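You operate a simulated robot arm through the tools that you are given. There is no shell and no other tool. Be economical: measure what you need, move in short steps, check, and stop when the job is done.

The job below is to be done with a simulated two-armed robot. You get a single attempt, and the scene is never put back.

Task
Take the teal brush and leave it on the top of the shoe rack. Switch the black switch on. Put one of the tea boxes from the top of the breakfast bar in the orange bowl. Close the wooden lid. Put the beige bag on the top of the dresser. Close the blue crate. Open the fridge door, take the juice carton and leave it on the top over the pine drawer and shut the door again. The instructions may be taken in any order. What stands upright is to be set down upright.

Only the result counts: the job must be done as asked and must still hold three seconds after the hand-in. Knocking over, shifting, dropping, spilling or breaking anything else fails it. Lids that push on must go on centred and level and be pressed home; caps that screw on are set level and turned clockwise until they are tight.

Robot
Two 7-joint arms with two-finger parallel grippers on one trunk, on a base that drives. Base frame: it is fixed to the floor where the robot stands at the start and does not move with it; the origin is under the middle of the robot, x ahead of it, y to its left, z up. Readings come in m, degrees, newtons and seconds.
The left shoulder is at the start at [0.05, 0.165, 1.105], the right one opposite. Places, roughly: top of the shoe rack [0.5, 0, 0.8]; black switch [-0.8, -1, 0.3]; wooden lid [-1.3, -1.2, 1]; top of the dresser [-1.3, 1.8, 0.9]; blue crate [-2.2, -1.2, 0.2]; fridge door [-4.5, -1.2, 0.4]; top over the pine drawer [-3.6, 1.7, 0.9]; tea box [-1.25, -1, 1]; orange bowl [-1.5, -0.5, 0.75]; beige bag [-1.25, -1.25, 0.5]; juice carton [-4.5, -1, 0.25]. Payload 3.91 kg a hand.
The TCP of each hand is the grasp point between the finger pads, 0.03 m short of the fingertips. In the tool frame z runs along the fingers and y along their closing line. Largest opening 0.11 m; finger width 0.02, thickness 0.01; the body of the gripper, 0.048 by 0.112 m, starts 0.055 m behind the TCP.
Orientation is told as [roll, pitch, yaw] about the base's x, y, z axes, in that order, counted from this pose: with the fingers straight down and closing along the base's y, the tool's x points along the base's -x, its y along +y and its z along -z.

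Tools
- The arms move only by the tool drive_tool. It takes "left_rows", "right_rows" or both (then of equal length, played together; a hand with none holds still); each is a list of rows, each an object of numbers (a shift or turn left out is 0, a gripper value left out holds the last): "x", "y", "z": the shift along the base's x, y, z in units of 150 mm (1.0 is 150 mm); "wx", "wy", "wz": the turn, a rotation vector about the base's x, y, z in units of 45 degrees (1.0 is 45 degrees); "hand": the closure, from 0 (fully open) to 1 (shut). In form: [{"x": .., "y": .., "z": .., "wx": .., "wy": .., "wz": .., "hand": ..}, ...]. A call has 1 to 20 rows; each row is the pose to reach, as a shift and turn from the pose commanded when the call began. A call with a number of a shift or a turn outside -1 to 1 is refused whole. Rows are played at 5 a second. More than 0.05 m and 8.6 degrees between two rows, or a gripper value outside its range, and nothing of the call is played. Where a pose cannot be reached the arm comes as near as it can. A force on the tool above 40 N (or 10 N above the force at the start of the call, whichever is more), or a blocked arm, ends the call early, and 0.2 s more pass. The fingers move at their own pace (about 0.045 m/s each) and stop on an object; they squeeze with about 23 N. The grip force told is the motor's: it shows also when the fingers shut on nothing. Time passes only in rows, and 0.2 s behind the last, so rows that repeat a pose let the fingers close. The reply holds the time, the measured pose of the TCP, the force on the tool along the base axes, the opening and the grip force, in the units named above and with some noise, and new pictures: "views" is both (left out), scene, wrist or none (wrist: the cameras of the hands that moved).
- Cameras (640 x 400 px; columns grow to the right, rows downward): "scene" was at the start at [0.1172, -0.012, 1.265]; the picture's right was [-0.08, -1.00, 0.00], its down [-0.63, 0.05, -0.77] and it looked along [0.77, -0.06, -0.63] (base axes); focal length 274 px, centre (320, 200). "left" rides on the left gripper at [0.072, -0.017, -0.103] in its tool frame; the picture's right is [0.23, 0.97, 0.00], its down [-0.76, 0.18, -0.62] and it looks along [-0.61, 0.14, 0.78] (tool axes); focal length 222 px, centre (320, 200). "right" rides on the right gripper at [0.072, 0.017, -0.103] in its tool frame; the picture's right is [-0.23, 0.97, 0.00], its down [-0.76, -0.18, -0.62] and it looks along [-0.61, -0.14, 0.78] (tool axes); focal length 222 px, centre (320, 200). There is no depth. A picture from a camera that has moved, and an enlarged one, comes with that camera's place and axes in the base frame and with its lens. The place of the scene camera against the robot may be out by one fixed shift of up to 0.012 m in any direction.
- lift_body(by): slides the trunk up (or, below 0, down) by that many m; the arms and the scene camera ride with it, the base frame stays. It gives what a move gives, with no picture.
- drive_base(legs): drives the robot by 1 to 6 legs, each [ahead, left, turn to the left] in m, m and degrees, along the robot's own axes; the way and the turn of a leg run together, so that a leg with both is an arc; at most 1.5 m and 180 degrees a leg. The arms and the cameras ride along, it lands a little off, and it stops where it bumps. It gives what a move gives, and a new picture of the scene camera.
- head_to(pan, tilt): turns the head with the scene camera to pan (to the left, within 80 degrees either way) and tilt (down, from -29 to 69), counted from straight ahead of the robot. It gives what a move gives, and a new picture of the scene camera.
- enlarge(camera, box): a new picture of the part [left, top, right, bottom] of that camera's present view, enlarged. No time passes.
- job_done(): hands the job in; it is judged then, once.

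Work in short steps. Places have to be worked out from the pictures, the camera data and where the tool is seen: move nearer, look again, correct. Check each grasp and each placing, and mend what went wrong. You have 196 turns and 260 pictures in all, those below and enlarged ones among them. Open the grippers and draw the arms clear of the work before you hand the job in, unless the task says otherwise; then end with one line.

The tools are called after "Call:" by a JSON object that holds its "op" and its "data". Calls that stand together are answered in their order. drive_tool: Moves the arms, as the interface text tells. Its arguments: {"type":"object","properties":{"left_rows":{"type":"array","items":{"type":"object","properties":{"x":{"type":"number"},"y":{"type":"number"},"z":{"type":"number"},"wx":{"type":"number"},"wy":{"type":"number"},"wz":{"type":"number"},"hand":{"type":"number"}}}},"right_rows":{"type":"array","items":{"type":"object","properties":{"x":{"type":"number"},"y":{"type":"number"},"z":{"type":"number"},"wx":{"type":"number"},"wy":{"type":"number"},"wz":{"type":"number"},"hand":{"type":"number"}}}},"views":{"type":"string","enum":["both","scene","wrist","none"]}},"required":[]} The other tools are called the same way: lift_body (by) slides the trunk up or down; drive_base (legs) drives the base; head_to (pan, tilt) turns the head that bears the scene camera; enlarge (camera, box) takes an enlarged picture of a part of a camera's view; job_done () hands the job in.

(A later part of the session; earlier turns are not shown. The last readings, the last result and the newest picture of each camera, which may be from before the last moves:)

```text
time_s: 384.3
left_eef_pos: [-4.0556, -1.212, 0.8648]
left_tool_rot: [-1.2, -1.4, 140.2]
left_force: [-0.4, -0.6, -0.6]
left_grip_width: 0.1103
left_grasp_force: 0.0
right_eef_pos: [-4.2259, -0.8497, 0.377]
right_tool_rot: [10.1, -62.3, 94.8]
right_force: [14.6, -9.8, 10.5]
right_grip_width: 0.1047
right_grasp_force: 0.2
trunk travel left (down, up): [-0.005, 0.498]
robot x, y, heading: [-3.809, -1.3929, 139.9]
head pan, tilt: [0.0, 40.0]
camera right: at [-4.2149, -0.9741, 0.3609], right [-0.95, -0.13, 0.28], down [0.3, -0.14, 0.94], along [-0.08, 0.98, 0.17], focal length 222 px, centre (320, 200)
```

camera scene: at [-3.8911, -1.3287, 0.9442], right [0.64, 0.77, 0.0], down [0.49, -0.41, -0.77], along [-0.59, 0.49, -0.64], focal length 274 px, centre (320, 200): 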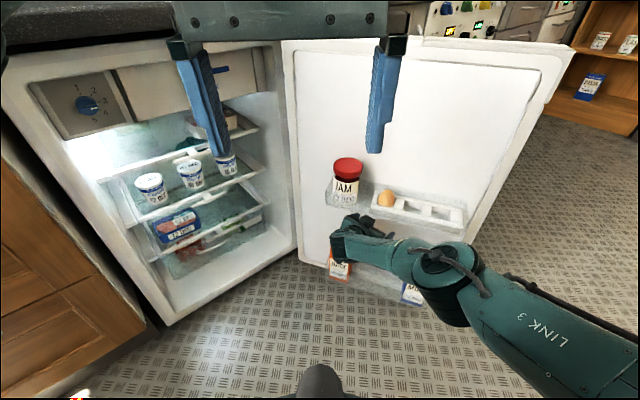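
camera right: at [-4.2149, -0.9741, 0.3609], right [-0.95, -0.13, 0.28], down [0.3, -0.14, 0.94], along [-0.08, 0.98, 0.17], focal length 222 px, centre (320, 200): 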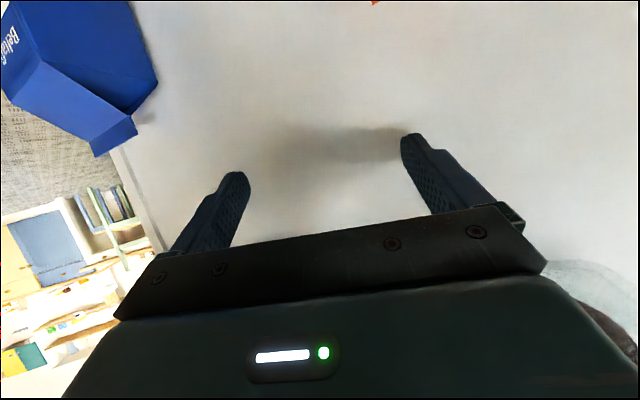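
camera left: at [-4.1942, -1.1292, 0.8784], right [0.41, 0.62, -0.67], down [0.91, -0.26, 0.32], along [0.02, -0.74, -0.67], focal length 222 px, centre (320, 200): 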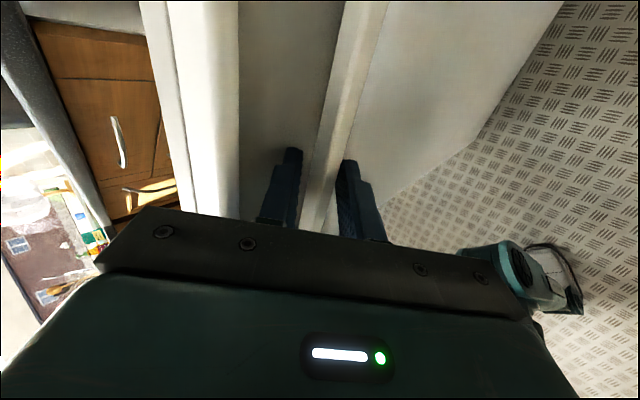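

The IK drifted: the hand moved forward, touching the door (between carton and egg rack). I retreat straight back along the door normal with the base.

Call:
{"op": "drive_base", "data": {"legs": [[-0.14, 0.06, 0]]}}

Call:
{"op": "enlarge", "data": {"camera": "right", "box": [0, 0, 640, 400]}}

```text
time_s: 385.7
left_eef_pos: [-3.9909, -1.3444, 0.8646]
left_tool_rot: [-1.3, -1.4, 140.4]
left_force: [-0.6, 0.8, -0.3]
left_grip_width: 0.1099
left_grasp_force: 0.1
right_eef_pos: [-4.1602, -0.9811, 0.3754]
right_tool_rot: [9.9, -62.4, 94.9]
right_force: [-0.4, -0.3, -0.3]
right_grip_width: 0.1099
right_grasp_force: 0.0
trunk travel left (down, up): [-0.005, 0.498]
robot x, y, heading: [-3.7404, -1.5312, 140.0]
head pan, tilt: [0.0, 40.0]
camera scene: at [-3.8259, -1.4619, 0.9441], right [0.64, 0.77, 0.0], down [0.49, -0.41, -0.77], along [-0.59, 0.49, -0.64], focal length 274 px, centre (320, 200)
```

scene: 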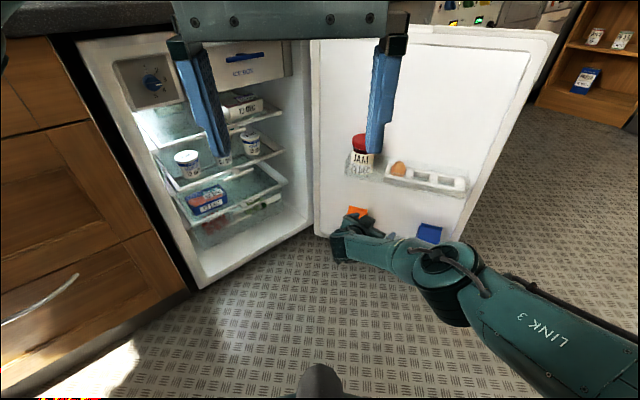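

```text
1.00 times, centred on (320, 200) of right
camera zoom: at [-4.1491, -1.108, 0.3599], right [-0.95, -0.13, 0.28], down [0.29, -0.14, 0.95], along [-0.08, 0.98, 0.17], focal length 222 px, centre (320, 200)
```

zoom: 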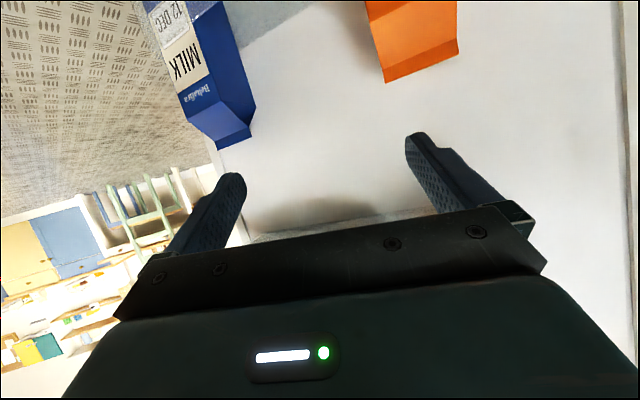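

Cartons still stand. New plan: robot heading ≈113° straight at the carton (as in the reliable brush pose). I back off, turn, strafe, then correct the hand orientation (computed rotation).

Call:
{"op": "drive_base", "data": {"legs": [[-0.2, 0, 0], [0, 0, -27], [0.1, 0.3, 0]]}}

Call:
{"op": "drive_tool", "data": {"right_rows": [{"wx": -0.055, "wy": -0.025, "wz": 0.162}, {"wx": -0.111, "wy": -0.05, "wz": 0.325}, {"wx": -0.167, "wy": -0.076, "wz": 0.488}, {"wx": -0.222, "wy": -0.102, "wz": 0.65}, {"wx": -0.278, "wy": -0.127, "wz": 0.813}], "left_rows": [{"z": 0.1}, {"z": 0.25}, {"z": 0.4}, {"z": 0.6}, {"z": 0.8}], "views": "none"}}

```text
time_s: 390.4
left_eef_pos: [-4.0386, -1.4057, 0.8633]
left_tool_rot: [-1.2, -1.4, 112.9]
left_force: [-0.9, -1.2, -0.7]
left_grip_width: 0.1102
left_grasp_force: 0.1
right_eef_pos: [-4.0237, -1.0043, 0.3764]
right_tool_rot: [9.9, -62.4, 67.5]
right_force: [-0.3, 0.1, -0.6]
right_grip_width: 0.1098
right_grasp_force: 0.1
trunk travel left (down, up): [-0.005, 0.498]
robot x, y, heading: [-3.9042, -1.6884, 112.5]
head pan, tilt: [0.0, 40.0]
camera scene: at [-3.9444, -1.584, 0.9441], right [0.92, 0.38, 0.0], down [0.25, -0.59, -0.77], along [-0.29, 0.71, -0.64], focal length 274 px, centre (320, 200)
```

scene: 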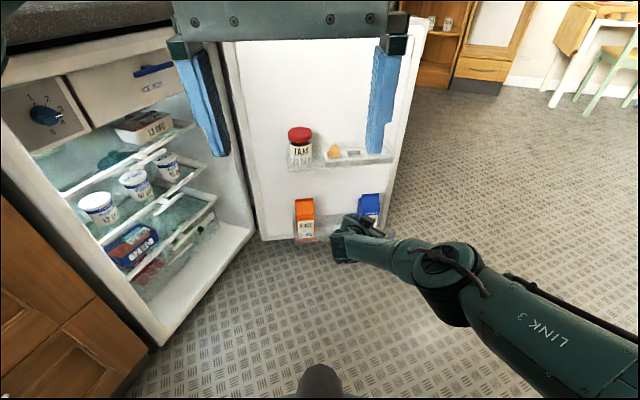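

```text
time_s: 391.6
left_eef_pos: [-4.0381, -1.4055, 0.9849]
left_tool_rot: [-1.3, -1.5, 112.9]
left_force: [-0.4, 0.5, 0.2]
left_grip_width: 0.1098
left_grasp_force: 0.0
right_eef_pos: [-4.0223, -1.0059, 0.3773]
right_tool_rot: [-0.2, -49.9, 112.9]
right_force: [-0.6, 0.1, -1.1]
right_grip_width: 0.1099
right_grasp_force: 0.1
trunk travel left (down, up): [-0.005, 0.498]
robot x, y, heading: [-3.9018, -1.6857, 112.5]
head pan, tilt: [0.0, 40.0]
```

Hand orientation is right ([0,-50,113]). I move the hand left/back relative to the base and then drive ahead 0.15 to the pre-grasp point.

Call:
{"op": "drive_tool", "data": {"right_rows": [{"x": -0.2, "y": -0.19}, {"x": -0.4, "y": -0.38}, {"x": -0.6, "y": -0.57}, {"x": -0.8, "y": -0.76}, {"x": -1, "y": -0.95}], "views": "none"}}

Call:
{"op": "drive_base", "data": {"legs": [[0.15, 0.018, 0]]}}

Call:
{"op": "drive_tool", "data": {"right_rows": [{"z": -0.1}, {"z": -0.2}], "views": "wrist"}}

```text
time_s: 392.8
left_eef_pos: [-4.0395, -1.4055, 0.9835]
left_tool_rot: [-1.2, -1.4, 113.0]
left_force: [0.7, 0.0, -0.2]
left_grip_width: 0.1099
left_grasp_force: 0.0
right_eef_pos: [-4.1747, -1.1496, 0.375]
right_tool_rot: [-0.1, -50.0, 112.6]
right_force: [0.9, 0.4, -0.1]
right_grip_width: 0.11
right_grasp_force: 0.0
trunk travel left (down, up): [-0.005, 0.498]
robot x, y, heading: [-3.9015, -1.6862, 112.4]
head pan, tilt: [0.0, 40.0]
```

```text
time_s: 394.1
left_eef_pos: [-4.1125, -1.2781, 0.9837]
left_tool_rot: [-1.2, -1.5, 112.9]
left_force: [-0.1, 0.4, 0.3]
left_grip_width: 0.1104
left_grasp_force: 0.1
right_eef_pos: [-4.2481, -1.02, 0.3755]
right_tool_rot: [-0.2, -49.9, 112.6]
right_force: [0.4, -0.4, 0.9]
right_grip_width: 0.1097
right_grasp_force: 0.1
trunk travel left (down, up): [-0.005, 0.498]
robot x, y, heading: [-3.9768, -1.557, 112.6]
head pan, tilt: [0.0, 40.0]
camera scene: at [-4.0176, -1.4549, 0.9441], right [0.92, 0.38, 0.0], down [0.25, -0.59, -0.77], along [-0.29, 0.71, -0.64], focal length 274 px, centre (320, 200)
```

scene: 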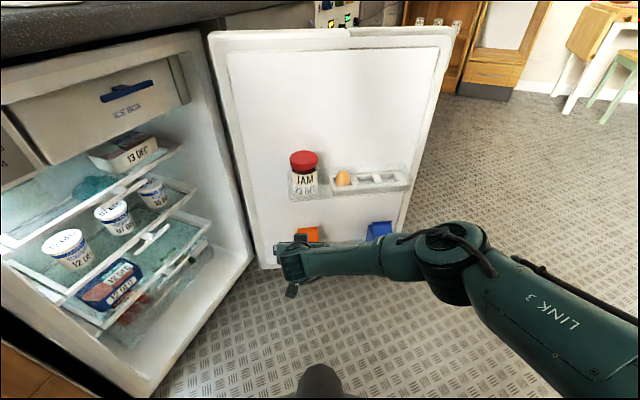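

```text
time_s: 394.7
left_eef_pos: [-4.1126, -1.2771, 0.9826]
left_tool_rot: [-1.2, -1.5, 112.9]
left_force: [0.4, 0.0, -0.1]
left_grip_width: 0.1104
left_grasp_force: 0.0
right_eef_pos: [-4.248, -1.0198, 0.344]
right_tool_rot: [-0.2, -50.1, 112.6]
right_force: [0.5, 0.1, -0.2]
right_grip_width: 0.1099
right_grasp_force: 0.1
trunk travel left (down, up): [-0.005, 0.498]
robot x, y, heading: [-3.9734, -1.5549, 112.5]
head pan, tilt: [0.0, 40.0]
camera right: at [-4.2163, -1.1427, 0.3543], right [-0.96, -0.24, 0.17], down [0.16, 0.08, 0.98], along [-0.25, 0.97, -0.04], focal length 222 px, centre (320, 200)
```

right: 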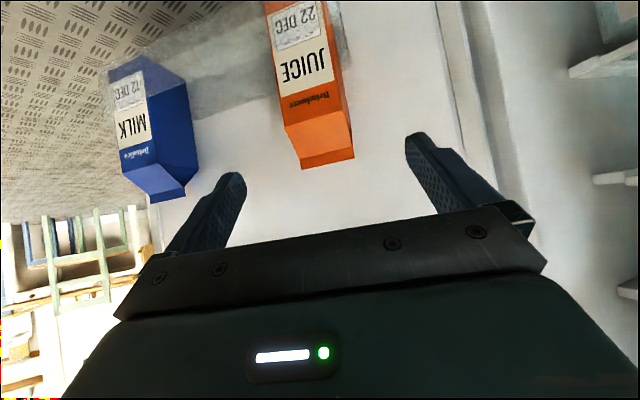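

Aligned laterally (≈2 mm). I lower to z≈0.245 in front of the carton, then drive the base ahead 0.122 m so the fingers straddle it.

Call:
{"op": "drive_tool", "data": {"right_rows": [{"z": -0.15, "x": 0.01}, {"z": -0.3, "x": 0.02}, {"z": -0.5, "x": 0.02}, {"z": -0.66, "x": 0.02}], "views": "none"}}

Call:
{"op": "drive_base", "data": {"legs": [[0.122, 0, 0]]}}

Call:
{"op": "enlarge", "data": {"camera": "right", "box": [0, 0, 640, 400]}}

```text
time_s: 395.7
left_eef_pos: [-4.1087, -1.2769, 0.9877]
left_tool_rot: [-1.0, -1.6, 112.9]
left_force: [-0.1, 0.3, -0.1]
left_grip_width: 0.11
left_grasp_force: 0.0
right_eef_pos: [-4.2353, -0.9726, 0.3266]
right_tool_rot: [-1.0, -55.8, 112.8]
right_force: [0.0, -0.4, -0.4]
right_grip_width: 0.1097
right_grasp_force: 0.1
right hand out of reach, approached as far as the arm can: row 3, 4
trunk travel left (down, up): [-0.005, 0.498]
robot x, y, heading: [-3.9762, -1.5541, 112.5]
head pan, tilt: [0.0, 40.0]
```

```text
time_s: 396.9
left_eef_pos: [-4.145, -1.1947, 0.983]
left_tool_rot: [-1.3, -1.7, 112.9]
left_force: [-0.4, -1.0, -0.1]
left_grip_width: 0.1103
left_grasp_force: 0.1
right_eef_pos: [-4.2792, -0.8924, 0.3298]
right_tool_rot: [-0.8, -56.2, 113.8]
right_force: [42.9, -40.0, 21.7]
right_grip_width: 0.0985
right_grasp_force: 0.0
trunk travel left (down, up): [-0.005, 0.498]
robot x, y, heading: [-4.0091, -1.4741, 112.6]
head pan, tilt: [0.0, 40.0]
stopped in leg 1: the force on the tool passed its limit (the readings are from after the stop); the commanded pose is now the measured one
camera scene: at [-4.0506, -1.3741, 0.9428], right [0.92, 0.38, 0.0], down [0.24, -0.59, -0.77], along [-0.29, 0.71, -0.64], focal length 274 px, centre (320, 200)
```

scene: 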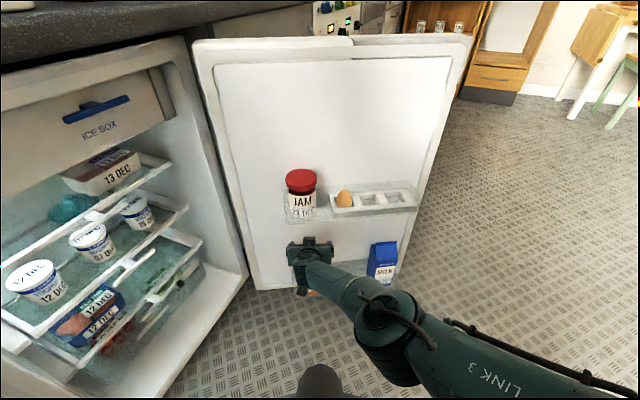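

```text
1.00 times, centred on (320, 200) of right
camera zoom: at [-4.2464, -1.0144, 0.3262], right [-0.95, -0.27, 0.18], down [0.19, -0.02, 0.98], along [-0.26, 0.96, 0.07], focal length 222 px, centre (320, 200)
```

zoom: 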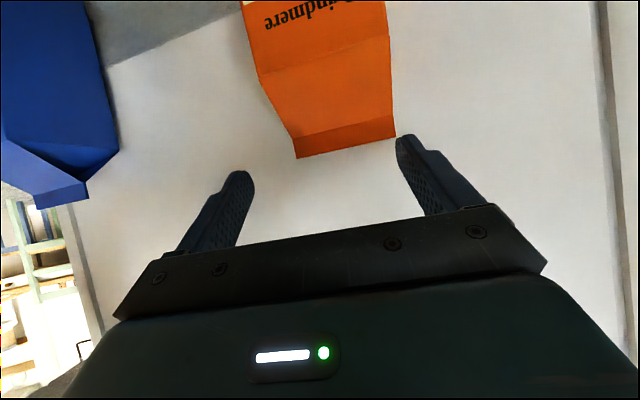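

Lower reach is limited at this extension; the hand stayed at z 0.33 and touched the door. I retreat, raise the left hand, and pull the right hand closer to the body and lower, so the base can stand nearer.

Call:
{"op": "drive_base", "data": {"legs": [[-0.14, 0, 0]]}}

Call:
{"op": "drive_tool", "data": {"left_rows": [{"z": 0.2}, {"z": 0.4}, {"z": 0.6}, {"z": 0.8}, {"z": 1}], "right_rows": [{"x": 0.06, "y": -0.15}, {"x": 0.13, "y": -0.3, "z": 0, "wx": -0.05, "wy": -0.02}, {"x": 0.2, "y": -0.45, "wx": -0.1, "wy": -0.04}, {"x": 0.26, "y": -0.6, "z": -0.1, "wx": -0.16, "wy": -0.07}, {"x": 0.26, "y": -0.6, "z": -0.3, "wx": -0.16, "wy": -0.07}], "views": "none"}}

Call:
{"op": "drive_tool", "data": {"right_rows": [{"z": -0.15}, {"z": -0.3}], "views": "none"}}

```text
time_s: 398.2
left_eef_pos: [-4.0934, -1.3219, 0.9827]
left_tool_rot: [-1.1, -1.5, 112.9]
left_force: [0.4, -0.3, -1.0]
left_grip_width: 0.11
left_grasp_force: 0.0
right_eef_pos: [-4.2264, -1.0217, 0.3264]
right_tool_rot: [-0.7, -55.8, 113.8]
right_force: [0.1, -0.2, -0.2]
right_grip_width: 0.11
right_grasp_force: 0.2
trunk travel left (down, up): [-0.005, 0.498]
robot x, y, heading: [-3.9553, -1.5975, 112.4]
head pan, tilt: [0.0, 40.0]
camera scene: at [-3.9982, -1.5006, 0.9441], right [0.92, 0.38, 0.0], down [0.25, -0.59, -0.77], along [-0.29, 0.71, -0.64], focal length 274 px, centre (320, 200)
```

scene: 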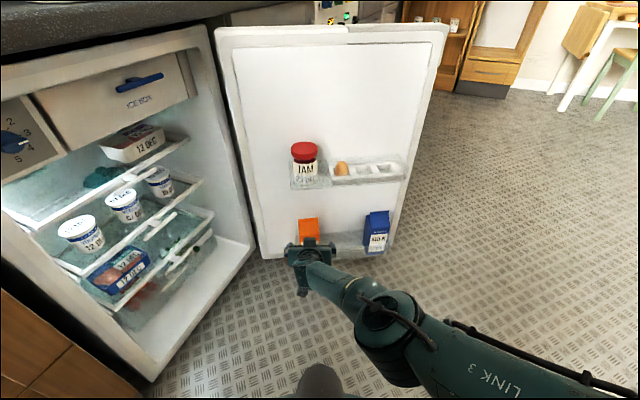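

```text
time_s: 399.4
left_eef_pos: [-4.092, -1.3232, 1.0463]
left_tool_rot: [-1.4, -1.5, 112.9]
left_force: [0.1, 0.1, 0.5]
left_grip_width: 0.1097
left_grasp_force: 0.1
left hand out of reach, approached as far as the arm can: row 3, 4, 5
right_eef_pos: [-4.1865, -1.1116, 0.2819]
right_tool_rot: [-0.8, -48.1, 113.7]
right_force: [-0.6, -0.2, -0.1]
right_grip_width: 0.1099
right_grasp_force: 0.1
trunk travel left (down, up): [-0.005, 0.498]
robot x, y, heading: [-3.9576, -1.5985, 112.4]
head pan, tilt: [0.0, 40.0]
```

```text
time_s: 400.0
left_eef_pos: [-4.0925, -1.3192, 1.0456]
left_tool_rot: [-1.2, -1.3, 112.9]
left_force: [0.0, -0.1, 0.8]
left_grip_width: 0.1099
left_grasp_force: 0.0
right_eef_pos: [-4.1858, -1.1007, 0.2407]
right_tool_rot: [-1.3, -48.6, 113.9]
right_force: [0.4, 0.4, 0.3]
right_grip_width: 0.1102
right_grasp_force: 0.1
trunk travel left (down, up): [-0.005, 0.498]
robot x, y, heading: [-3.9539, -1.6009, 112.3]
head pan, tilt: [0.0, 40.0]
```

Now z=0.24 is reached. Drive the first 0.1 m (with 24 mm left), then check the left elbow's clearance by panning the head.

Call:
{"op": "drive_base", "data": {"legs": [[0.1, 0.024, 0]]}}

Call:
{"op": "head_to", "data": {"pan": 65, "tilt": 35}}

Call:
{"op": "enlarge", "data": {"camera": "right", "box": [0, 0, 640, 400]}}

```text
time_s: 401.2
left_eef_pos: [-4.1523, -1.2364, 1.0441]
left_tool_rot: [-1.2, -1.2, 112.9]
left_force: [0.1, 0.5, 0.0]
left_grip_width: 0.1099
left_grasp_force: 0.0
right_eef_pos: [-4.2468, -1.0196, 0.2418]
right_tool_rot: [-0.8, -48.6, 113.6]
right_force: [0.1, -0.6, -0.2]
right_grip_width: 0.1099
right_grasp_force: 0.1
trunk travel left (down, up): [-0.005, 0.498]
robot x, y, heading: [-4.016, -1.5181, 112.4]
head pan, tilt: [0.0, 40.0]
camera scene: at [-4.058, -1.4157, 0.9434], right [0.92, 0.38, 0.0], down [0.25, -0.6, -0.76], along [-0.29, 0.71, -0.65], focal length 274 px, centre (320, 200)
```

scene: 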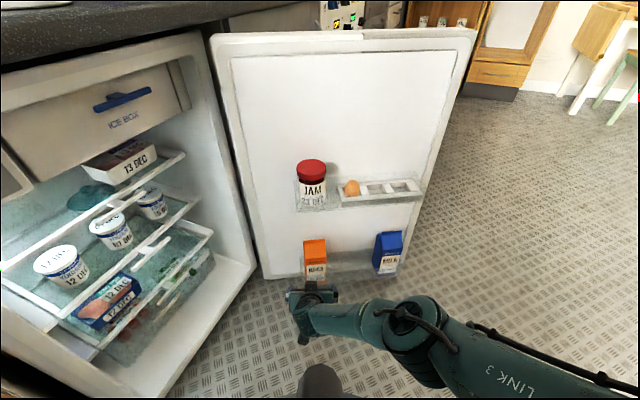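

```text
time_s: 402.6
left_eef_pos: [-4.153, -1.2367, 1.0456]
left_tool_rot: [-1.3, -1.2, 112.9]
left_force: [-0.4, 0.5, 0.5]
left_grip_width: 0.11
left_grasp_force: 0.1
right_eef_pos: [-4.2481, -1.0199, 0.2425]
right_tool_rot: [-0.8, -48.6, 113.7]
right_force: [-1.0, -0.2, -0.8]
right_grip_width: 0.11
right_grasp_force: 0.1
trunk travel left (down, up): [-0.005, 0.498]
robot x, y, heading: [-4.0199, -1.5139, 112.4]
head pan, tilt: [65.0, 35.0]
camera scene: at [-4.1136, -1.4906, 0.9514], right [0.05, 1.0, 0.0], down [0.57, -0.03, -0.82], along [-0.82, 0.03, -0.57], focal length 274 px, centre (320, 200)
```

scene: 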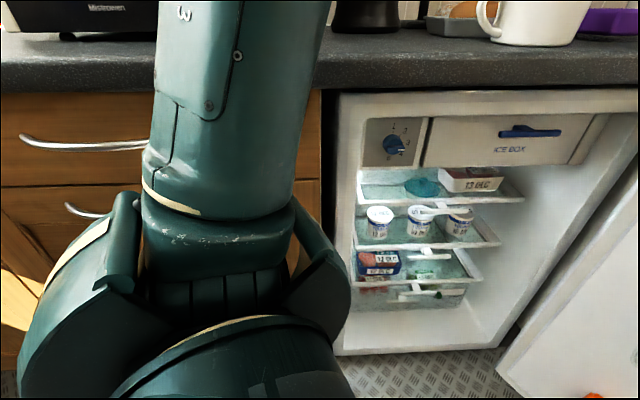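

```text
1.00 times, centred on (320, 200) of right
camera zoom: at [-4.2144, -1.1409, 0.2548], right [-0.96, -0.24, 0.16], down [0.14, 0.1, 0.99], along [-0.25, 0.97, -0.06], focal length 222 px, centre (320, 200)
```

zoom: 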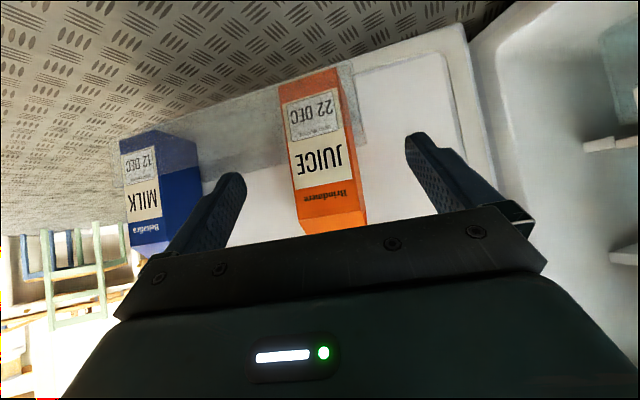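

The left upper arm rises steeply with the elbow well above the counter; wrist view shows good alignment. Drive the last 0.12 m and close.

Call:
{"op": "drive_base", "data": {"legs": [[0.118, 0, 0]]}}

Call:
{"op": "drive_tool", "data": {"right_rows": [{"hand": 0.2}, {"hand": 0.5}, {"hand": 1}, {"hand": 1}], "views": "wrist"}}

```text
time_s: 403.8
left_eef_pos: [-4.1979, -1.1268, 1.045]
left_tool_rot: [-1.2, -1.3, 112.9]
left_force: [-1.2, -1.0, 0.3]
left_grip_width: 0.11
left_grasp_force: 0.1
right_eef_pos: [-4.2922, -0.9073, 0.2432]
right_tool_rot: [-0.9, -48.7, 113.7]
right_force: [-0.6, 0.1, -0.7]
right_grip_width: 0.1101
right_grasp_force: 0.0
trunk travel left (down, up): [-0.005, 0.498]
robot x, y, heading: [-4.0631, -1.4096, 112.4]
head pan, tilt: [65.0, 35.0]
camera scene: at [-4.1587, -1.3815, 0.9515], right [0.04, 1.0, 0.0], down [0.57, -0.03, -0.82], along [-0.82, 0.03, -0.57], focal length 274 px, centre (320, 200)
```

scene: 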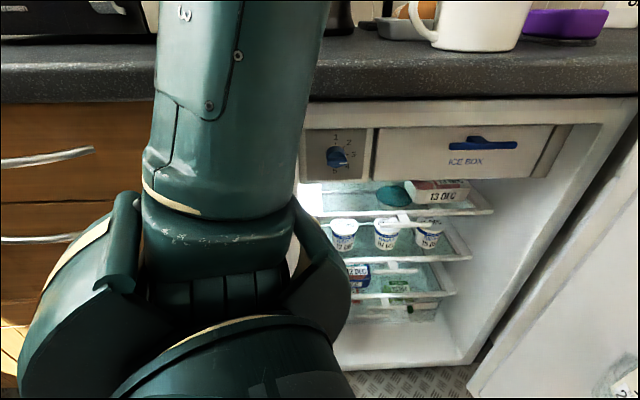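

```text
time_s: 404.8
left_eef_pos: [-4.1981, -1.1294, 1.0454]
left_tool_rot: [-1.3, -1.3, 112.8]
left_force: [-0.2, -0.3, -0.3]
left_grip_width: 0.1102
left_grasp_force: 0.1
right_eef_pos: [-4.2922, -0.9082, 0.2439]
right_tool_rot: [-1.0, -48.9, 113.8]
right_force: [2.0, 1.6, 2.6]
right_grip_width: 0.0733
right_grasp_force: 22.9
trunk travel left (down, up): [-0.005, 0.498]
robot x, y, heading: [-4.0594, -1.4096, 112.6]
head pan, tilt: [65.0, 35.0]
camera right: at [-4.26, -1.0298, 0.2567], right [-0.96, -0.24, 0.16], down [0.14, 0.09, 0.99], along [-0.26, 0.97, -0.06], focal length 222 px, centre (320, 200)
```

right: 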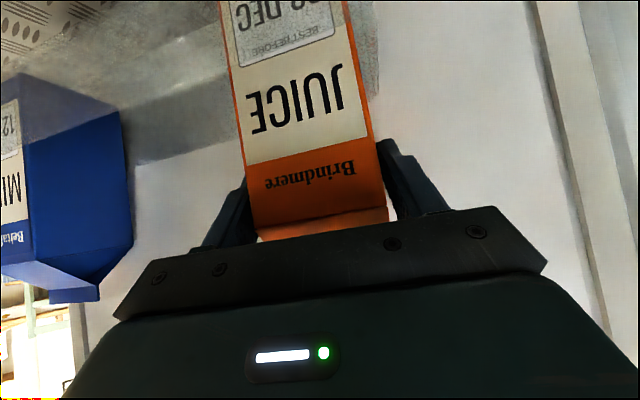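

JUICE gripped (73 mm). I lift 0.095 m with the trunk (pure vertical) to clear the rail, then back straight out.

Call:
{"op": "lift_body", "data": {"by": 0.095}}

Call:
{"op": "drive_base", "data": {"legs": [[-0.12, 0, 0], [-0.2, -0.05, 0]]}}

Call:
{"op": "enlarge", "data": {"camera": "right", "box": [0, 0, 640, 400]}}

```text
time_s: 406.1
left_eef_pos: [-4.1983, -1.1291, 1.1396]
left_tool_rot: [-1.2, -1.5, 112.9]
left_force: [-0.1, 0.3, -0.4]
left_grip_width: 0.1103
left_grasp_force: 0.0
right_eef_pos: [-4.2921, -0.91, 0.3392]
right_tool_rot: [-1.0, -48.8, 113.6]
right_force: [0.3, -0.3, -6.9]
right_grip_width: 0.0704
right_grasp_force: 22.9
trunk travel left (down, up): [-0.1, 0.403]
robot x, y, heading: [-4.0618, -1.4092, 112.8]
head pan, tilt: [65.0, 35.0]
```

```text
time_s: 408.5
left_eef_pos: [-4.0306, -1.4033, 1.1409]
left_tool_rot: [-1.3, -1.3, 112.8]
left_force: [-0.5, -0.1, 0.3]
left_grip_width: 0.1099
left_grasp_force: 0.0
right_eef_pos: [-4.1238, -1.1821, 0.3384]
right_tool_rot: [-1.0, -48.7, 113.6]
right_force: [-0.4, 0.0, -6.7]
right_grip_width: 0.0706
right_grasp_force: 22.8
trunk travel left (down, up): [-0.1, 0.403]
robot x, y, heading: [-3.8977, -1.6855, 112.2]
head pan, tilt: [65.0, 35.0]
camera scene: at [-3.9917, -1.6571, 1.0466], right [0.05, 1.0, 0.0], down [0.57, -0.03, -0.82], along [-0.82, 0.04, -0.57], focal length 274 px, centre (320, 200)
```

scene: 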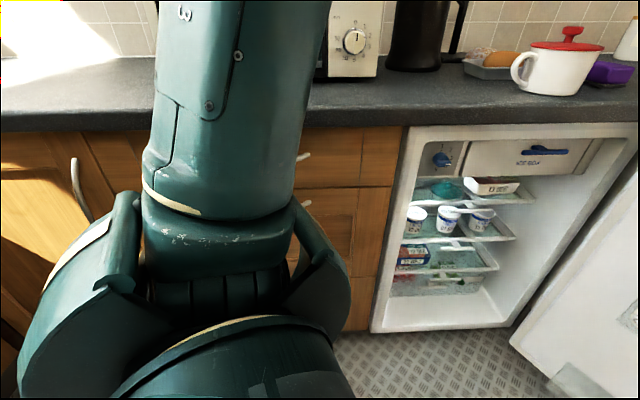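

```text
1.00 times, centred on (320, 200) of right
camera zoom: at [-4.0926, -1.3046, 0.3515], right [-0.96, -0.24, 0.16], down [0.14, 0.09, 0.99], along [-0.25, 0.97, -0.06], focal length 222 px, centre (320, 200)
```

zoom: 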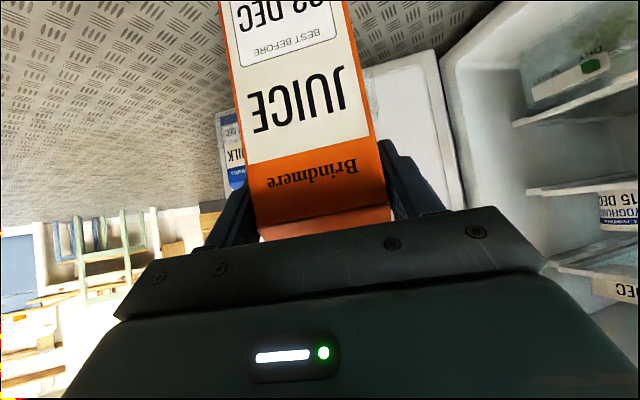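

Carton is out and held firmly. I turn to heading 90°, go right to x≈-3.2, and raise the trunk before travelling north.

Call:
{"op": "drive_base", "data": {"legs": [[-0.05, -0.5, -22], [0, -0.2, 0], [0.6, 0, 0], [0.6, 0, 0], [0.6, 0, 0]]}}

Call:
{"op": "lift_body", "data": {"by": 0.39}}

Call:
{"op": "head_to", "data": {"pan": 10, "tilt": 25}}

```text
time_s: 421.7
left_eef_pos: [-3.2142, 0.4863, 1.1399]
left_tool_rot: [-1.3, -1.5, 89.9]
left_force: [-0.3, 0.2, -0.2]
left_grip_width: 0.1101
left_grasp_force: 0.1
right_eef_pos: [-3.2156, 0.7271, 0.3386]
right_tool_rot: [-1.1, -48.8, 90.8]
right_force: [0.3, -0.9, -6.3]
right_grip_width: 0.0703
right_grasp_force: 23.4
trunk travel left (down, up): [-0.1, 0.403]
robot x, y, heading: [-3.1964, 0.1782, 89.2]
head pan, tilt: [65.0, 35.0]
camera scene: at [-3.2748, 0.2388, 1.0466], right [0.43, 0.9, 0.0], down [0.52, -0.25, -0.82], along [-0.74, 0.35, -0.57], focal length 274 px, centre (320, 200)
```

scene: 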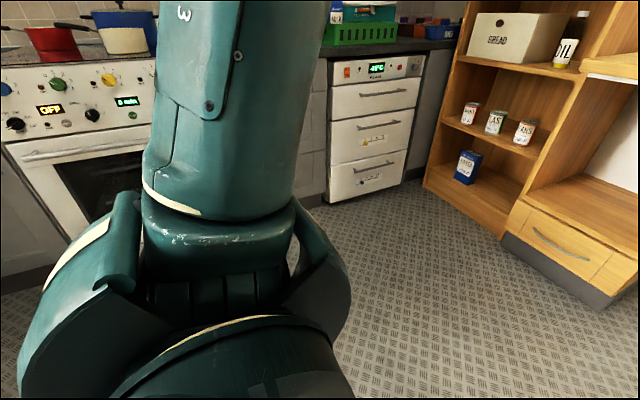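

```text
time_s: 425.4
left_eef_pos: [-3.2143, 0.4871, 1.5297]
left_tool_rot: [-1.3, -1.5, 89.9]
left_force: [0.3, 0.3, 0.1]
left_grip_width: 0.1097
left_grasp_force: 0.1
right_eef_pos: [-3.2157, 0.727, 0.7275]
right_tool_rot: [-1.0, -48.7, 90.9]
right_force: [-0.5, 0.7, -6.3]
right_grip_width: 0.0699
right_grasp_force: 23.2
trunk travel left (down, up): [-0.49, 0.013]
robot x, y, heading: [-3.198, 0.1784, 89.4]
head pan, tilt: [65.0, 35.0]
```

```text
time_s: 426.7
left_eef_pos: [-3.214, 0.4872, 1.5307]
left_tool_rot: [-1.3, -1.5, 89.8]
left_force: [-0.4, -0.4, -0.1]
left_grip_width: 0.1102
left_grasp_force: 0.2
right_eef_pos: [-3.2153, 0.7271, 0.7276]
right_tool_rot: [-1.0, -48.8, 90.8]
right_force: [0.4, 0.2, -6.9]
right_grip_width: 0.0701
right_grasp_force: 22.9
trunk travel left (down, up): [-0.49, 0.013]
robot x, y, heading: [-3.1978, 0.173, 89.7]
head pan, tilt: [10.0, 25.0]
camera scene: at [-3.2106, 0.292, 1.4523], right [0.99, 0.17, 0.0], down [0.07, -0.42, -0.91], along [-0.15, 0.89, -0.42], focal length 274 px, centre (320, 200)
```

scene: 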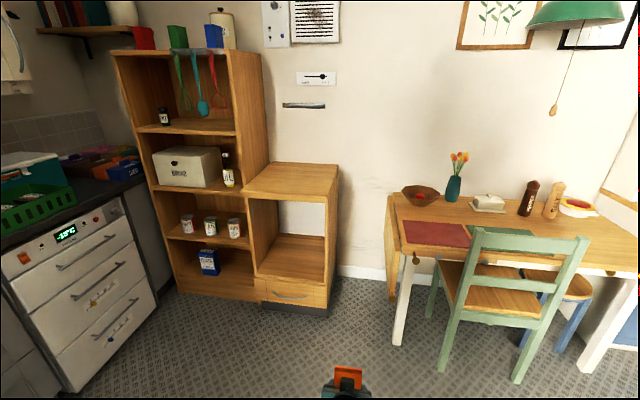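

Target top is at about (-3.57,1.68,0.9), front edge y≈1.46. I raise the right hand by the arm to ~1.09 first.

Call:
{"op": "drive_tool", "data": {"right_rows": [{"z": 0.15}, {"z": 0.35}, {"z": 0.55}, {"z": 0.75}, {"z": 0.9}, {"z": 1}], "views": "none"}}

Call:
{"op": "drive_tool", "data": {"right_rows": [{"z": 0.15}, {"z": 0.35}, {"z": 0.55}, {"z": 0.75}, {"z": 0.9}, {"z": 1}], "views": "none"}}

Call:
{"op": "drive_tool", "data": {"right_rows": [{"z": 0.15}, {"z": 0.3}, {"z": 0.45}], "views": "none"}}

Call:
{"op": "drive_base", "data": {"legs": [[0.1, 0.355, 0], [0.45, 0, 0]]}}

```text
time_s: 428.1
left_eef_pos: [-3.2139, 0.4861, 1.5293]
left_tool_rot: [-1.3, -1.5, 90.0]
left_force: [-1.0, 0.2, -0.4]
left_grip_width: 0.1098
left_grasp_force: 0.1
right_eef_pos: [-3.2173, 0.7277, 0.88]
right_tool_rot: [-1.1, -48.8, 90.8]
right_force: [0.4, 0.3, -6.0]
right_grip_width: 0.0702
right_grasp_force: 23.2
trunk travel left (down, up): [-0.49, 0.013]
robot x, y, heading: [-3.199, 0.177, 89.4]
head pan, tilt: [10.0, 25.0]
```

```text
time_s: 429.5
left_eef_pos: [-3.2148, 0.4887, 1.5305]
left_tool_rot: [-1.3, -1.5, 89.9]
left_force: [-0.2, -0.3, -0.6]
left_grip_width: 0.1098
left_grasp_force: 0.0
right_eef_pos: [-3.2164, 0.7259, 1.0306]
right_tool_rot: [-1.0, -48.9, 90.7]
right_force: [0.6, 0.0, -7.1]
right_grip_width: 0.0702
right_grasp_force: 22.7
trunk travel left (down, up): [-0.49, 0.013]
robot x, y, heading: [-3.1959, 0.1742, 89.5]
head pan, tilt: [10.0, 25.0]
```

```text
time_s: 430.3
left_eef_pos: [-3.2153, 0.4867, 1.5303]
left_tool_rot: [-1.2, -1.5, 90.0]
left_force: [1.0, -0.4, 0.8]
left_grip_width: 0.1102
left_grasp_force: 0.1
right_eef_pos: [-3.2169, 0.7263, 1.0977]
right_tool_rot: [-0.9, -48.8, 90.8]
right_force: [-0.2, 0.1, -6.6]
right_grip_width: 0.07
right_grasp_force: 22.6
trunk travel left (down, up): [-0.49, 0.013]
robot x, y, heading: [-3.1947, 0.1756, 89.5]
head pan, tilt: [10.0, 25.0]
```

```text
time_s: 434.9
left_eef_pos: [-3.5662, 1.0227, 1.5303]
left_tool_rot: [-1.3, -1.5, 90.0]
left_force: [-0.4, -0.2, 0.6]
left_grip_width: 0.11
left_grasp_force: 0.0
right_eef_pos: [-3.5697, 1.2614, 1.0961]
right_tool_rot: [-1.0, -48.8, 90.9]
right_force: [1.2, 0.0, -6.8]
right_grip_width: 0.07
right_grasp_force: 23.0
trunk travel left (down, up): [-0.49, 0.013]
robot x, y, heading: [-3.5498, 0.71, 89.6]
head pan, tilt: [10.0, 25.0]
camera scene: at [-3.5625, 0.827, 1.4523], right [0.99, 0.17, 0.0], down [0.07, -0.42, -0.91], along [-0.15, 0.89, -0.42], focal length 274 px, centre (320, 200)
```

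scene: 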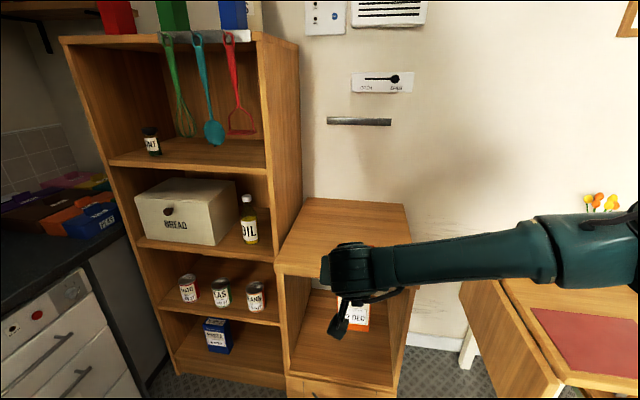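

Top surface ≈0.88, front edge ≈1.5. I drive ahead 0.35 m, then lower with the trunk.

Call:
{"op": "drive_base", "data": {"legs": [[0.2, 0, 0], [0.15, 0, 0]]}}

Call:
{"op": "lift_body", "data": {"by": -0.06}}

Call:
{"op": "enlarge", "data": {"camera": "right", "box": [0, 0, 640, 400]}}

```text
time_s: 437.4
left_eef_pos: [-3.5667, 1.3728, 1.5298]
left_tool_rot: [-1.3, -1.4, 90.3]
left_force: [0.1, 0.0, 0.1]
left_grip_width: 0.1102
left_grasp_force: 0.0
right_eef_pos: [-3.5714, 1.613, 1.097]
right_tool_rot: [-1.1, -48.6, 91.3]
right_force: [1.1, 0.8, -6.8]
right_grip_width: 0.0702
right_grasp_force: 22.6
trunk travel left (down, up): [-0.49, 0.013]
robot x, y, heading: [-3.5504, 1.0597, 90.2]
head pan, tilt: [10.0, 25.0]
camera scene: at [-3.5618, 1.178, 1.4523], right [0.98, 0.17, 0.0], down [0.07, -0.42, -0.91], along [-0.16, 0.89, -0.42], focal length 274 px, centre (320, 200)
```

scene: 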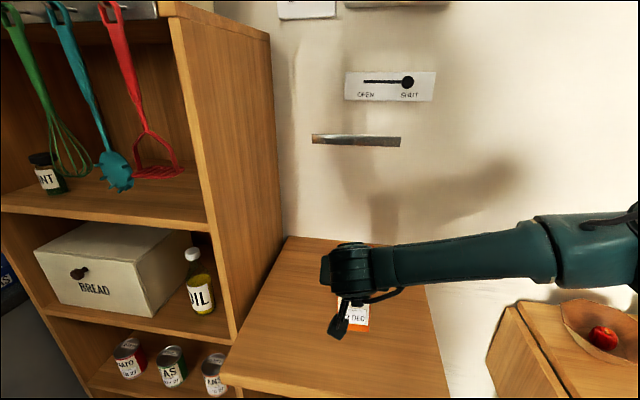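

```text
time_s: 438.4
left_eef_pos: [-3.5656, 1.3689, 1.4716]
left_tool_rot: [-1.3, -1.6, 90.3]
left_force: [-0.9, 0.0, -0.7]
left_grip_width: 0.1099
left_grasp_force: 0.0
right_eef_pos: [-3.5691, 1.6123, 1.0438]
right_tool_rot: [-0.6, -49.6, 90.8]
right_force: [-2.8, 9.5, 15.5]
right_grip_width: 0.0699
right_grasp_force: 23.0
trunk travel left (down, up): [-0.43, 0.073]
robot x, y, heading: [-3.5519, 1.0609, 89.9]
head pan, tilt: [10.0, 25.0]
```

```text
1.00 times, centred on (320, 200) of right
camera zoom: at [-3.5868, 1.4876, 1.0549], right [-0.98, 0.14, 0.17], down [0.17, 0.02, 0.99], along [0.14, 0.99, -0.04], focal length 222 px, centre (320, 200)
```

zoom: 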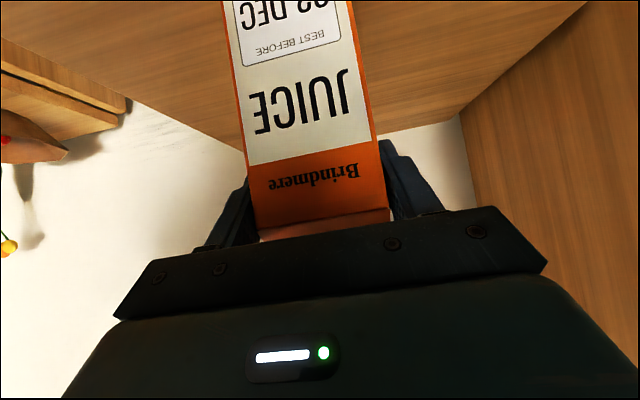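

Contact already (15 N up). I relieve ~6 mm, open, and withdraw along the finger axis.

Call:
{"op": "drive_tool", "data": {"right_rows": [{"z": 0.04}, {"z": 0.04, "hand": 0.3}, {"z": 0.04, "hand": 0.1}, {"z": 0.04, "hand": 0}, {"y": -0.2, "z": 0.2}, {"y": -0.42, "z": 0.4}, {"y": -0.65, "z": 0.6}, {"y": -0.9, "z": 0.8}], "views": "none"}}

Call:
{"op": "drive_base", "data": {"legs": [[-0.35, 0, 0]]}}

```text
time_s: 440.2
left_eef_pos: [-3.5663, 1.37, 1.471]
left_tool_rot: [-1.3, -1.5, 90.4]
left_force: [0.3, 0.3, 1.3]
left_grip_width: 0.1099
left_grasp_force: 0.0
right_eef_pos: [-3.5709, 1.4755, 1.1601]
right_tool_rot: [-1.0, -48.8, 91.2]
right_force: [-0.3, -0.7, 0.3]
right_grip_width: 0.1099
right_grasp_force: 0.0
trunk travel left (down, up): [-0.43, 0.073]
robot x, y, heading: [-3.5498, 1.0636, 90.6]
head pan, tilt: [10.0, 25.0]
```

```text
time_s: 442.5
left_eef_pos: [-3.5671, 1.026, 1.4709]
left_tool_rot: [-1.3, -1.5, 90.3]
left_force: [0.4, 0.5, 0.5]
left_grip_width: 0.1101
left_grasp_force: 0.1
right_eef_pos: [-3.5715, 1.1311, 1.1591]
right_tool_rot: [-1.0, -48.8, 91.3]
right_force: [-0.4, -0.1, 0.1]
right_grip_width: 0.11
right_grasp_force: 0.1
trunk travel left (down, up): [-0.43, 0.073]
robot x, y, heading: [-3.5501, 0.7148, 89.9]
head pan, tilt: [10.0, 25.0]
camera scene: at [-3.5619, 0.8312, 1.3925], right [0.98, 0.17, 0.0], down [0.07, -0.42, -0.91], along [-0.16, 0.89, -0.42], focal length 274 px, centre (320, 200)
```

scene: 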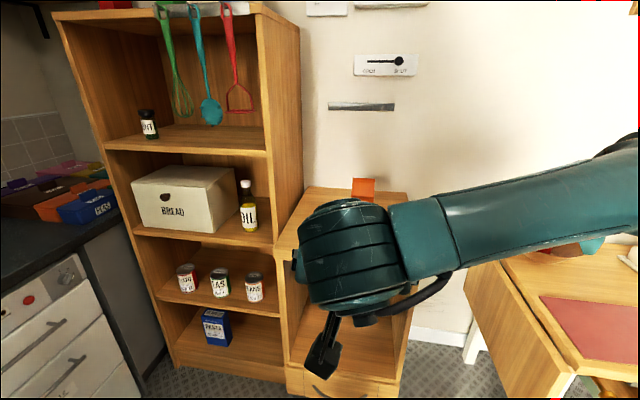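

The juice carton stands upright on the pine top. Now shut the fridge door: turn to heading 180°, lower the trunk, extend the closed right hand, and prepare to push the door from its outer side.

Call:
{"op": "drive_base", "data": {"legs": [[-0.15, -0.1, 0], [0, 0, 90], [0, 0.85, 0]]}}

Call:
{"op": "lift_body", "data": {"by": -0.4}}

Call:
{"op": "drive_tool", "data": {"right_rows": [{"x": -0.2, "hand": 1}, {"x": -0.45, "hand": 1}, {"x": -0.7}, {"x": -0.87}], "views": "none"}}

Call:
{"op": "head_to", "data": {"pan": 15, "tilt": 40}}

```text
time_s: 452.0
left_eef_pos: [-3.7788, -0.3107, 1.4707]
left_tool_rot: [-1.3, -1.5, 179.1]
left_force: [0.4, 0.6, 0.5]
left_grip_width: 0.1101
left_grasp_force: 0.0
right_eef_pos: [-3.8843, -0.3113, 1.1586]
right_tool_rot: [-1.0, -48.8, 180.0]
right_force: [0.3, -1.8, -0.9]
right_grip_width: 0.11
right_grasp_force: 0.0
trunk travel left (down, up): [-0.43, 0.073]
robot x, y, heading: [-3.4683, -0.2967, 179.1]
head pan, tilt: [10.0, 25.0]
camera scene: at [-3.5872, -0.3183, 1.3924], right [-0.15, 0.99, 0.0], down [0.42, 0.06, -0.91], along [-0.9, -0.14, -0.42], focal length 274 px, centre (320, 200)
```

scene: 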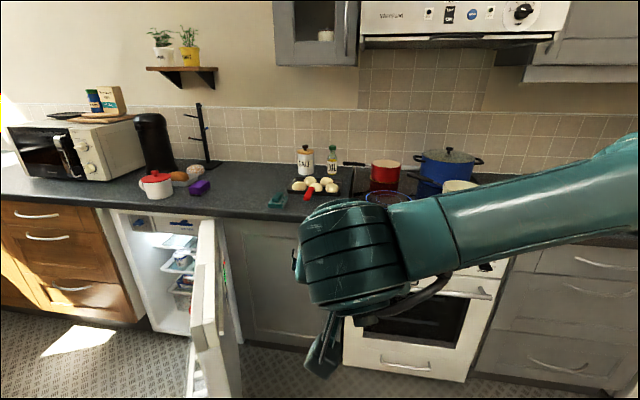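

```text
time_s: 455.8
left_eef_pos: [-3.7787, -0.3106, 1.0721]
left_tool_rot: [-1.3, -1.5, 179.0]
left_force: [0.3, -0.6, -0.6]
left_grip_width: 0.11
left_grasp_force: 0.0
right_eef_pos: [-3.8852, -0.3125, 0.7601]
right_tool_rot: [-0.9, -48.8, 179.9]
right_force: [-0.4, -1.1, 0.1]
right_grip_width: 0.1102
right_grasp_force: 0.2
trunk travel left (down, up): [-0.03, 0.473]
robot x, y, heading: [-3.4701, -0.2994, 178.6]
head pan, tilt: [10.0, 25.0]
```

```text
time_s: 456.8
left_eef_pos: [-3.7802, -0.3102, 1.0709]
left_tool_rot: [-1.2, -1.6, 179.1]
left_force: [0.0, -0.3, -0.7]
left_grip_width: 0.11
left_grasp_force: 0.1
right_eef_pos: [-4.0138, -0.3115, 0.7598]
right_tool_rot: [-1.1, -48.8, 180.0]
right_force: [0.1, -0.6, -0.5]
right_grip_width: 0.0211
right_grasp_force: 0.0
trunk travel left (down, up): [-0.03, 0.473]
robot x, y, heading: [-3.4676, -0.2987, 178.4]
head pan, tilt: [10.0, 25.0]
```

```text
time_s: 457.6
left_eef_pos: [-3.7796, -0.311, 1.0711]
left_tool_rot: [-1.2, -1.5, 179.1]
left_force: [0.1, 0.3, -0.1]
left_grip_width: 0.1098
left_grasp_force: 0.1
right_eef_pos: [-4.0144, -0.3112, 0.7596]
right_tool_rot: [-1.0, -48.8, 180.0]
right_force: [-0.7, -0.1, 0.2]
right_grip_width: 0.0
right_grasp_force: 22.9
trunk travel left (down, up): [-0.03, 0.473]
robot x, y, heading: [-3.4747, -0.3023, 178.9]
head pan, tilt: [15.0, 40.0]
camera scene: at [-3.5788, -0.3242, 0.9692], right [-0.24, 0.97, 0.0], down [0.62, 0.15, -0.77], along [-0.74, -0.18, -0.64], focal length 274 px, centre (320, 200)
```

scene: 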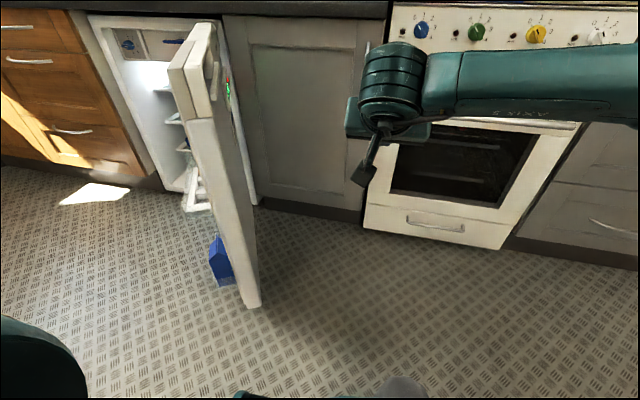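

I push: drive slightly ahead and strafe left 0.8 m so the hand sweeps the door to ~55°.

Call:
{"op": "drive_base", "data": {"legs": [[0.06, 0.3, 0], [0, 0.3, 0], [0, 0.2, 0]]}}

```text
time_s: 459.5
left_eef_pos: [-3.8394, -0.5818, 1.0701]
left_tool_rot: [-1.4, -1.6, 179.2]
left_force: [0.0, 0.4, 0.5]
left_grip_width: 0.1099
left_grasp_force: 0.0
right_eef_pos: [-4.0719, -0.5838, 0.7592]
right_tool_rot: [-1.0, -48.6, -179.8]
right_force: [1.9, 1.3, 1.7]
right_grip_width: 0.0001
right_grasp_force: 23.5
trunk travel left (down, up): [-0.03, 0.473]
robot x, y, heading: [-3.5301, -0.5682, 178.9]
head pan, tilt: [15.0, 40.0]
stopped in leg 1: the force on the tool passed its limit (the readings are from after the stop); the commanded pose is now the measured one
camera scene: at [-3.6387, -0.5955, 0.9691], right [-0.24, 0.97, 0.0], down [0.62, 0.15, -0.77], along [-0.74, -0.18, -0.64], focal length 274 px, centre (320, 200)
```

scene: 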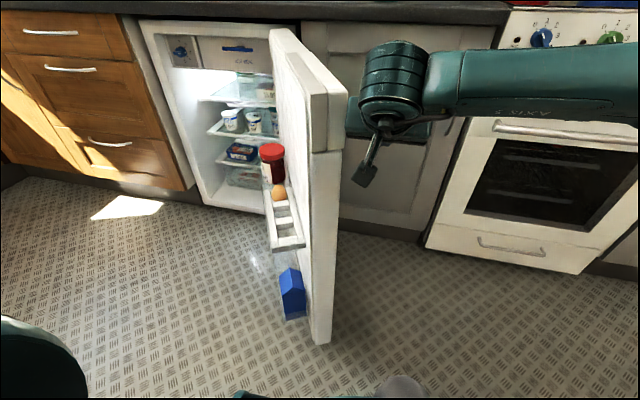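

Contact made. Continue strafing left.

Call:
{"op": "drive_base", "data": {"legs": [[0, 0.3, 0], [0, 0.2, 0]]}}

```text
time_s: 460.3
left_eef_pos: [-3.8388, -0.5909, 1.0704]
left_tool_rot: [-1.5, -1.6, 179.1]
left_force: [-1.0, 0.5, 0.2]
left_grip_width: 0.1099
left_grasp_force: 0.0
right_eef_pos: [-4.0675, -0.5925, 0.7606]
right_tool_rot: [-1.5, -48.4, -179.2]
right_force: [8.3, 4.0, 4.1]
right_grip_width: 0.0002
right_grasp_force: 22.7
trunk travel left (down, up): [-0.03, 0.473]
robot x, y, heading: [-3.5316, -0.5787, 178.5]
head pan, tilt: [15.0, 40.0]
stopped in leg 1: the force on the tool passed its limit (the readings are from after the stop); the commanded pose is now the measured one
camera scene: at [-3.6378, -0.6048, 0.9692], right [-0.24, 0.97, 0.0], down [0.62, 0.15, -0.77], along [-0.75, -0.18, -0.64], focal length 274 px, centre (320, 200)
```

scene: 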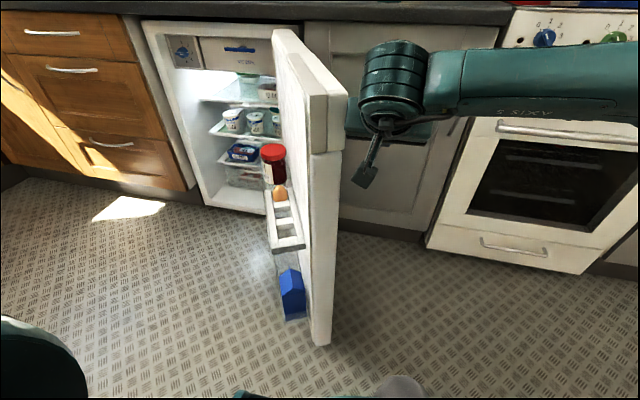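

The base's impact trips the force limit; I push more gently with the arm instead.

Call:
{"op": "drive_tool", "data": {"right_rows": [{"y": -0.03}, {"y": -0.08}, {"y": -0.15}, {"y": -0.23}, {"y": -0.32}, {"y": -0.42}, {"y": -0.52}, {"y": -0.62}, {"y": -0.72}, {"y": -0.82}, {"y": -0.92}, {"y": -1}], "views": "none"}}

```text
time_s: 460.8
left_eef_pos: [-3.8371, -0.5906, 1.0708]
left_tool_rot: [-1.3, -1.6, 179.1]
left_force: [0.0, 0.4, 0.0]
left_grip_width: 0.1102
left_grasp_force: 0.0
right_eef_pos: [-4.0645, -0.6005, 0.7609]
right_tool_rot: [-1.8, -48.3, -178.5]
right_force: [15.1, 6.5, 7.3]
right_grip_width: 0.0
right_grasp_force: 23.5
trunk travel left (down, up): [-0.03, 0.473]
robot x, y, heading: [-3.5275, -0.58, 178.8]
head pan, tilt: [15.0, 40.0]
stopped in row 2 (right hand): the force on the tool passed its limit (the readings are from after the stop); the commanded pose is now the measured one
```

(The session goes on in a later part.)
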